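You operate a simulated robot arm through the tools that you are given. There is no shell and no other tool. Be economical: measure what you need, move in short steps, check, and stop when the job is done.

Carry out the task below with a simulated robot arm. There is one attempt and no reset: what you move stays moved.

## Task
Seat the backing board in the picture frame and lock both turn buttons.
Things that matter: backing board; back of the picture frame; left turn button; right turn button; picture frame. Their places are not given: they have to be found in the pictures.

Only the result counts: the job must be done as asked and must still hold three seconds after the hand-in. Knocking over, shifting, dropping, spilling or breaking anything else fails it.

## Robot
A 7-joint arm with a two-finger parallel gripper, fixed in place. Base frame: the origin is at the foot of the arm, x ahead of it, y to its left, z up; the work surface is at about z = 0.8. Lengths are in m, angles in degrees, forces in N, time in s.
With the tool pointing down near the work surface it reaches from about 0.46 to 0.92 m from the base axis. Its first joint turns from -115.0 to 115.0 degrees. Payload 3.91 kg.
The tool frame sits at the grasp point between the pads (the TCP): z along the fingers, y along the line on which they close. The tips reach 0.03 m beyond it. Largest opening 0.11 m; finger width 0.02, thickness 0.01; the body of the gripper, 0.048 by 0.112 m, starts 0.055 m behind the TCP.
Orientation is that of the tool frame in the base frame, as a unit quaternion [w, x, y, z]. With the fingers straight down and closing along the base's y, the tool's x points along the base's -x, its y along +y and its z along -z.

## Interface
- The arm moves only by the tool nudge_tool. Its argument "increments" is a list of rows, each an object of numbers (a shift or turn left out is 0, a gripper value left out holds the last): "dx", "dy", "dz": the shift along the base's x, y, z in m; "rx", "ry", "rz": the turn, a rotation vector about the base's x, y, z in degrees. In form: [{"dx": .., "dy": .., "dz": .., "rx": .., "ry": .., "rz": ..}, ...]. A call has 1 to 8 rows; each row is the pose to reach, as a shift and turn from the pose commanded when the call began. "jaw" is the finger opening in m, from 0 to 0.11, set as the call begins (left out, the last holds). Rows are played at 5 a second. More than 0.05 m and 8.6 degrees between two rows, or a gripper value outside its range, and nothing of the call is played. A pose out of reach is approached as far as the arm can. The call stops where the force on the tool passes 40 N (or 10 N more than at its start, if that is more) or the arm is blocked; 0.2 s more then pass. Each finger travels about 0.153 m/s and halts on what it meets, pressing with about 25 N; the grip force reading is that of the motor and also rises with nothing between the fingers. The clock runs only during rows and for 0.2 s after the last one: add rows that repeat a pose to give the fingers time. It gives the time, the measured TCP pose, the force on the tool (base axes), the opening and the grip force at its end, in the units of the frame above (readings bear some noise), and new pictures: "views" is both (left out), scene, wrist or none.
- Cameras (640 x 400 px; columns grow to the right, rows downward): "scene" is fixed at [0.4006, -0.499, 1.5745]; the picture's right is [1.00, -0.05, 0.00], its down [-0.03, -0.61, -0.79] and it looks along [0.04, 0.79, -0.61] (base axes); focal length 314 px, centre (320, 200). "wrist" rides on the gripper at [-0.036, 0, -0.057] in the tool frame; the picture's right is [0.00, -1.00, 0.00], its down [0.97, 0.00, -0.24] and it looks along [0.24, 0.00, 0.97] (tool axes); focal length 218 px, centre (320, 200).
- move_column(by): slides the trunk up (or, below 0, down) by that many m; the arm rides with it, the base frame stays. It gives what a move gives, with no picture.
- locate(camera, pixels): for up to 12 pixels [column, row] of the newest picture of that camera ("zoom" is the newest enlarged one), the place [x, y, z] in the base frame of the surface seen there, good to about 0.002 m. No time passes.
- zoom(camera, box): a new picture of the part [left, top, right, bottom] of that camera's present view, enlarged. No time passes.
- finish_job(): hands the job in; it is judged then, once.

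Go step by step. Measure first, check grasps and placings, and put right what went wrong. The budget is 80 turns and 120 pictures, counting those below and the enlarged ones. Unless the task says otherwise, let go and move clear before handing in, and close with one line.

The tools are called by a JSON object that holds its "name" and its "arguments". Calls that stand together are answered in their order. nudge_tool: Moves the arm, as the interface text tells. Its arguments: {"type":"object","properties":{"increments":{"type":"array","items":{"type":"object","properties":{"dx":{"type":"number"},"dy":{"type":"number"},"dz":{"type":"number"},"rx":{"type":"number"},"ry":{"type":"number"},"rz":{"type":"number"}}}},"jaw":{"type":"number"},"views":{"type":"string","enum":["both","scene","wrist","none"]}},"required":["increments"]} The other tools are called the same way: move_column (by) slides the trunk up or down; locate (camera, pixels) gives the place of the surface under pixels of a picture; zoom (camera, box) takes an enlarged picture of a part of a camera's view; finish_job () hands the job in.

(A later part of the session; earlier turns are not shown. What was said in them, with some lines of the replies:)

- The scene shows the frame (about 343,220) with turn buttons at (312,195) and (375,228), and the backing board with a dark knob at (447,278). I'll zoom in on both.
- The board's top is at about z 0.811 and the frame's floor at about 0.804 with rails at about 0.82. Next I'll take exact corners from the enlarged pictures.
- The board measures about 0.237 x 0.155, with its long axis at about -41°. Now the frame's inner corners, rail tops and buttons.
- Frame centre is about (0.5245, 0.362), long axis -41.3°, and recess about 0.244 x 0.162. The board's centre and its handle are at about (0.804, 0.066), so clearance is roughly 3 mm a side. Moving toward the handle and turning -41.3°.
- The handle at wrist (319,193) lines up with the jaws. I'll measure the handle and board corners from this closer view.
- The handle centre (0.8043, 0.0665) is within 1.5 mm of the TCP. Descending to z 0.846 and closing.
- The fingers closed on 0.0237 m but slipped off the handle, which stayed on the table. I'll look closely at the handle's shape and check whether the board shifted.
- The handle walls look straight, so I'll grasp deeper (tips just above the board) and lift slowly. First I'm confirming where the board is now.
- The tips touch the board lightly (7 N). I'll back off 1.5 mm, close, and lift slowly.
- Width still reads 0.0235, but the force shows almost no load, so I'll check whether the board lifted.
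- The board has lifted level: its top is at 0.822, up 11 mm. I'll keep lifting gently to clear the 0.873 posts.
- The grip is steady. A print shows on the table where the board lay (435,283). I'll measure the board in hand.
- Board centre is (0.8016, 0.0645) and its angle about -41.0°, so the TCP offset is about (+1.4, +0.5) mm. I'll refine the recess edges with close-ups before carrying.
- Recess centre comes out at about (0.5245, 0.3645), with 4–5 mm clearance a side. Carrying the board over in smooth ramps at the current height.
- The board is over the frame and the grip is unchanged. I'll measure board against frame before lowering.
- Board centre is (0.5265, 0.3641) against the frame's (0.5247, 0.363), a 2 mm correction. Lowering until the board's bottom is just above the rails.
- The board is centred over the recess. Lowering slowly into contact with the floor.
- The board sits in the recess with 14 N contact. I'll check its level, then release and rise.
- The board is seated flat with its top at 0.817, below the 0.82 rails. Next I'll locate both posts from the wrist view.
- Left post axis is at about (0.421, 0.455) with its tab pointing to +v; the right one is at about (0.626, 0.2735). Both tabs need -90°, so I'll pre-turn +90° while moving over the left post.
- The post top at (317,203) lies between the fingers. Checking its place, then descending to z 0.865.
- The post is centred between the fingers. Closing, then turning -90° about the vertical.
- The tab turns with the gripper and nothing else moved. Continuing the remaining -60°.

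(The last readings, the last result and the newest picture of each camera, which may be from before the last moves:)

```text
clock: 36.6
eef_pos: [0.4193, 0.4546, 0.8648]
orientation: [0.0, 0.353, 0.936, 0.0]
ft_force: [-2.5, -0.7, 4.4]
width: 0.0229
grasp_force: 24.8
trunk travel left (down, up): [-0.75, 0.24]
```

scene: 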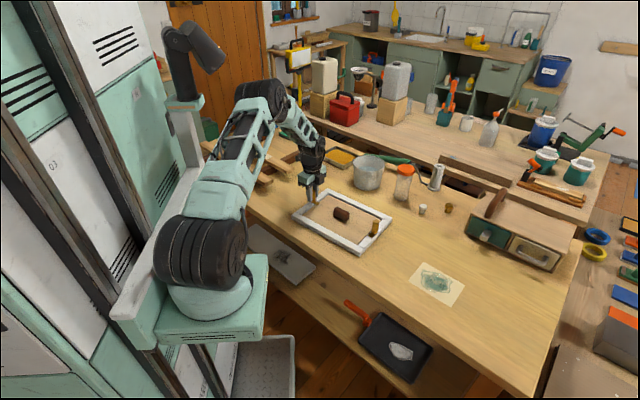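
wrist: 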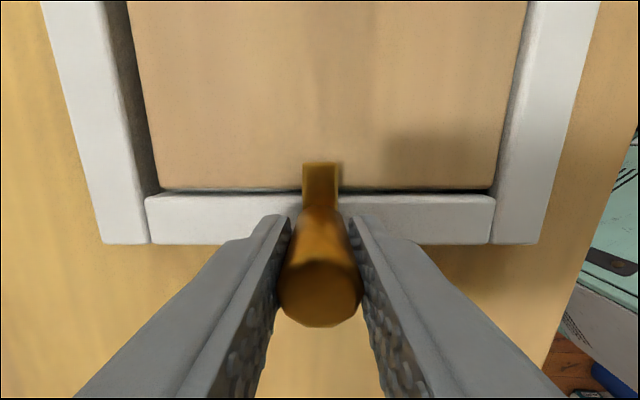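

The left tab now points inward over the board at (320,180). Releasing, rising, and heading to the right post with a +90° pre-turn.

{"name": "nudge_tool", "arguments": {"increments": [{}, {}, {"dz": 0.03}, {"dz": 0.07}, {"dz": 0.1}], "jaw": 0.06, "views": "none"}}

{"name": "nudge_tool", "arguments": {"increments": [{"dx": 0.026, "dy": -0.023, "rz": 8.2}, {"dx": 0.052, "dy": -0.045, "rz": 16.4}, {"dx": 0.077, "dy": -0.068, "rz": 24.6}, {"dx": 0.103, "dy": -0.09, "rz": 32.8}, {"dx": 0.129, "dy": -0.113, "rz": 41}, {"dx": 0.155, "dy": -0.136, "rz": 49.2}, {"dx": 0.18, "dy": -0.158, "rz": 57.4}, {"dx": 0.206, "dy": -0.181, "rz": 65}], "views": "none"}}

{"name": "nudge_tool", "arguments": {"increments": [{"rz": 8}, {"rz": 16}, {"rz": 24}, {"rz": 25}, {"rz": 25}]}}

```text
clock: 37.8
eef_pos: [0.4198, 0.4566, 0.9659]
orientation: [0.0, 0.353, 0.936, -0.001]
ft_force: [0.1, 0.0, -0.4]
width: 0.0599
grasp_force: 0.0
trunk travel left (down, up): [-0.75, 0.24]
```

```text
clock: 39.6
eef_pos: [0.6278, 0.2739, 0.9656]
orientation: [-0.001, -0.207, 0.978, 0.0]
ft_force: [0.0, -0.2, 0.0]
width: 0.06
grasp_force: 0.1
trunk travel left (down, up): [-0.75, 0.24]
```

```text
clock: 40.8
eef_pos: [0.6264, 0.2746, 0.9649]
orientation: [0.0, -0.413, 0.911, 0.0]
ft_force: [0.2, 0.6, -0.1]
width: 0.06
grasp_force: 0.1
trunk travel left (down, up): [-0.75, 0.24]
```

scene: 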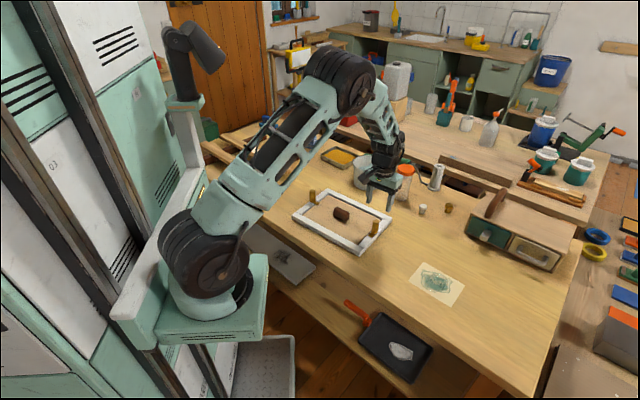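
wrist: 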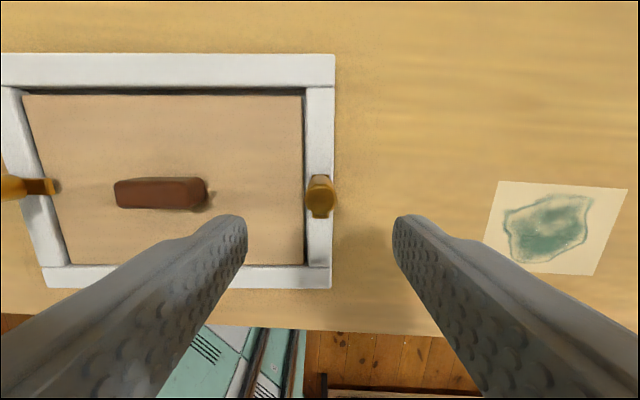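

The right post's top is at wrist (322,201), between the fingers; the left tab is visibly turned. I'll measure the post and look at any offset.

{"name": "locate", "arguments": {"camera": "wrist", "pixels": [[323, 203], [311, 203], [335, 203], [323, 193], [322, 215]]}}

{"name": "zoom", "arguments": {"camera": "wrist", "box": [280, 160, 360, 240]}}

```text
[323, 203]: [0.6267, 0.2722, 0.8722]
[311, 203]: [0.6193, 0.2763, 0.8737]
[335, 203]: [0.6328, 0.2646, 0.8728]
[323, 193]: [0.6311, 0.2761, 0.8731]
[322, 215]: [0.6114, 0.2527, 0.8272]
```

```text
5.00 times, centred on (320, 200) of wrist
```

zoom: 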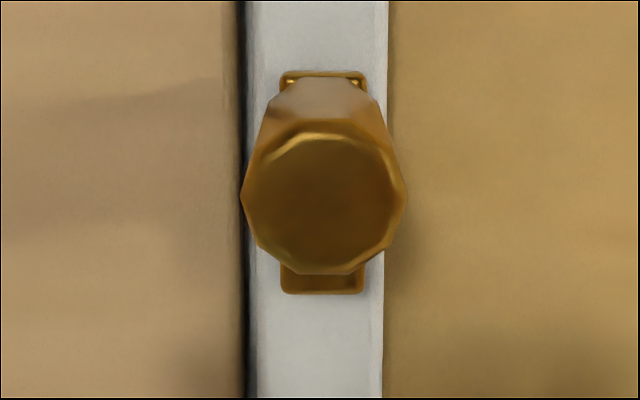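

The post axis (0.626, 0.274) matches the TCP. Descending, closing, and turning -90° as before.

{"name": "nudge_tool", "arguments": {"increments": [{"dz": -0.04}, {"dz": -0.08}, {"dz": -0.1}, {"dz": -0.1}], "views": "none"}}

{"name": "nudge_tool", "arguments": {"increments": [{}, {}, {}, {}], "jaw": 0.0, "views": "none"}}

{"name": "nudge_tool", "arguments": {"increments": [{"rz": -4}, {"rz": -9}, {"rz": -14}, {"rz": -19}, {"rz": -24}, {"rz": -28}, {"rz": -30}, {"rz": -30}]}}

```text
clock: 41.8
eef_pos: [0.6258, 0.2745, 0.8637]
orientation: [0.0, -0.413, 0.911, 0.0]
ft_force: [-0.3, 0.1, -0.3]
width: 0.0601
grasp_force: 0.1
trunk travel left (down, up): [-0.75, 0.24]
```

```text
clock: 42.8
eef_pos: [0.6249, 0.2755, 0.8634]
orientation: [0.0, -0.413, 0.911, -0.001]
ft_force: [0.1, 0.7, 0.3]
width: 0.0227
grasp_force: 25.5
trunk travel left (down, up): [-0.75, 0.24]
```

```text
clock: 44.6
eef_pos: [0.627, 0.2752, 0.8645]
orientation: [0.0, -0.162, 0.987, 0.0]
ft_force: [0.2, 0.6, 1.6]
width: 0.0233
grasp_force: 24.8
trunk travel left (down, up): [-0.75, 0.24]
```

scene: 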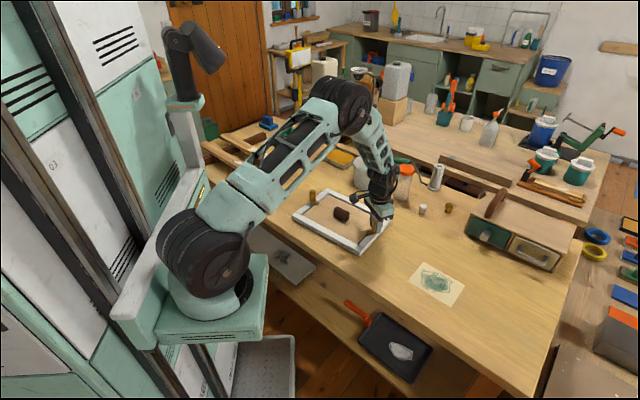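
wrist: 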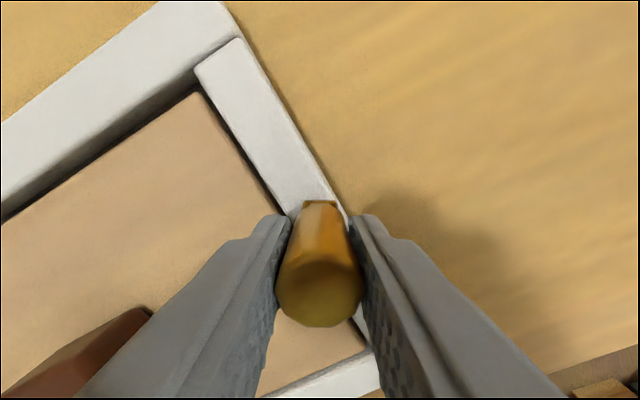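

The right post turns with the gripper too (its short back end stays in line). Continuing the last -60°, then releasing and rising.

{"name": "nudge_tool", "arguments": {"increments": [{"rz": -4}, {"rz": -9}, {"rz": -14}, {"rz": -19}, {"rz": -24}, {"rz": -28}, {"rz": -30}, {"rz": -30}], "views": "none"}}

{"name": "nudge_tool", "arguments": {"increments": [{"rz": -4}, {"rz": -9}, {"rz": -14}, {"rz": -19}, {"rz": -24}, {"rz": -28}, {"rz": -30}, {"rz": -30}], "views": "none"}}

{"name": "nudge_tool", "arguments": {"increments": [{}, {}, {"dz": 0.03}, {"dz": 0.07}, {"dz": 0.11}, {"dz": 0.15}, {"dz": 0.15}], "jaw": 0.06}}

{"name": "zoom", "arguments": {"camera": "scene", "box": [285, 175, 405, 260]}}

```text
clock: 46.4
eef_pos: [0.6259, 0.2738, 0.864]
orientation: [0.0, 0.098, 0.995, 0.0]
ft_force: [-0.1, -0.2, -0.4]
width: 0.0228
grasp_force: 25.2
trunk travel left (down, up): [-0.75, 0.24]
```

```text
clock: 48.2
eef_pos: [0.6273, 0.2737, 0.8653]
orientation: [0.001, 0.353, 0.936, 0.0]
ft_force: [0.9, -0.9, -0.8]
width: 0.023
grasp_force: 24.4
trunk travel left (down, up): [-0.75, 0.24]
```

```text
clock: 49.8
eef_pos: [0.6266, 0.2745, 1.0151]
orientation: [0.0, 0.353, 0.936, 0.0]
ft_force: [0.0, -0.5, 0.1]
width: 0.0597
grasp_force: 0.0
trunk travel left (down, up): [-0.75, 0.24]
```

scene: 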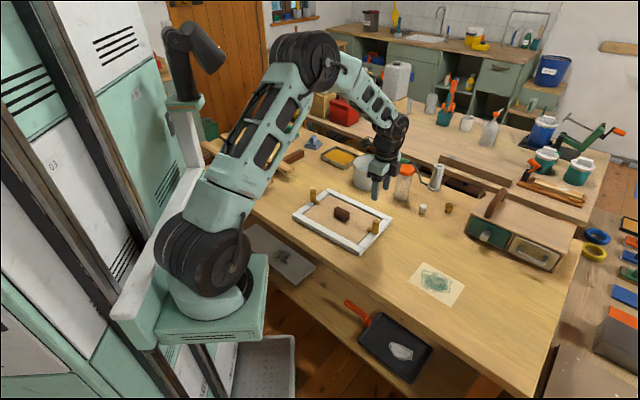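
wrist: 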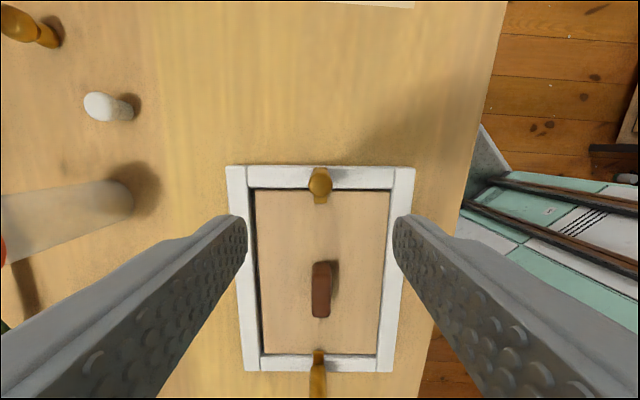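

```text
4.71 times, centred on (345, 218) of scene
```

zoom: 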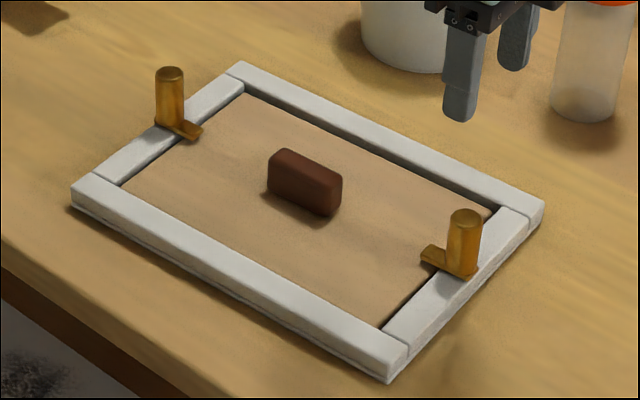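

Both tabs point squarely inward over the board, the frame's corners haven't moved, and the gripper is clear. Handing in.

{"name": "finish_job", "arguments": {}}

```text
The job is handed in.
```

The backing board is seated flat in the picture frame and both turn buttons are turned 90° inward over it. The gripper has let go and is clear. My first lift slipped off the handle and shifted the board about 3 mm on the table; the second lift held.
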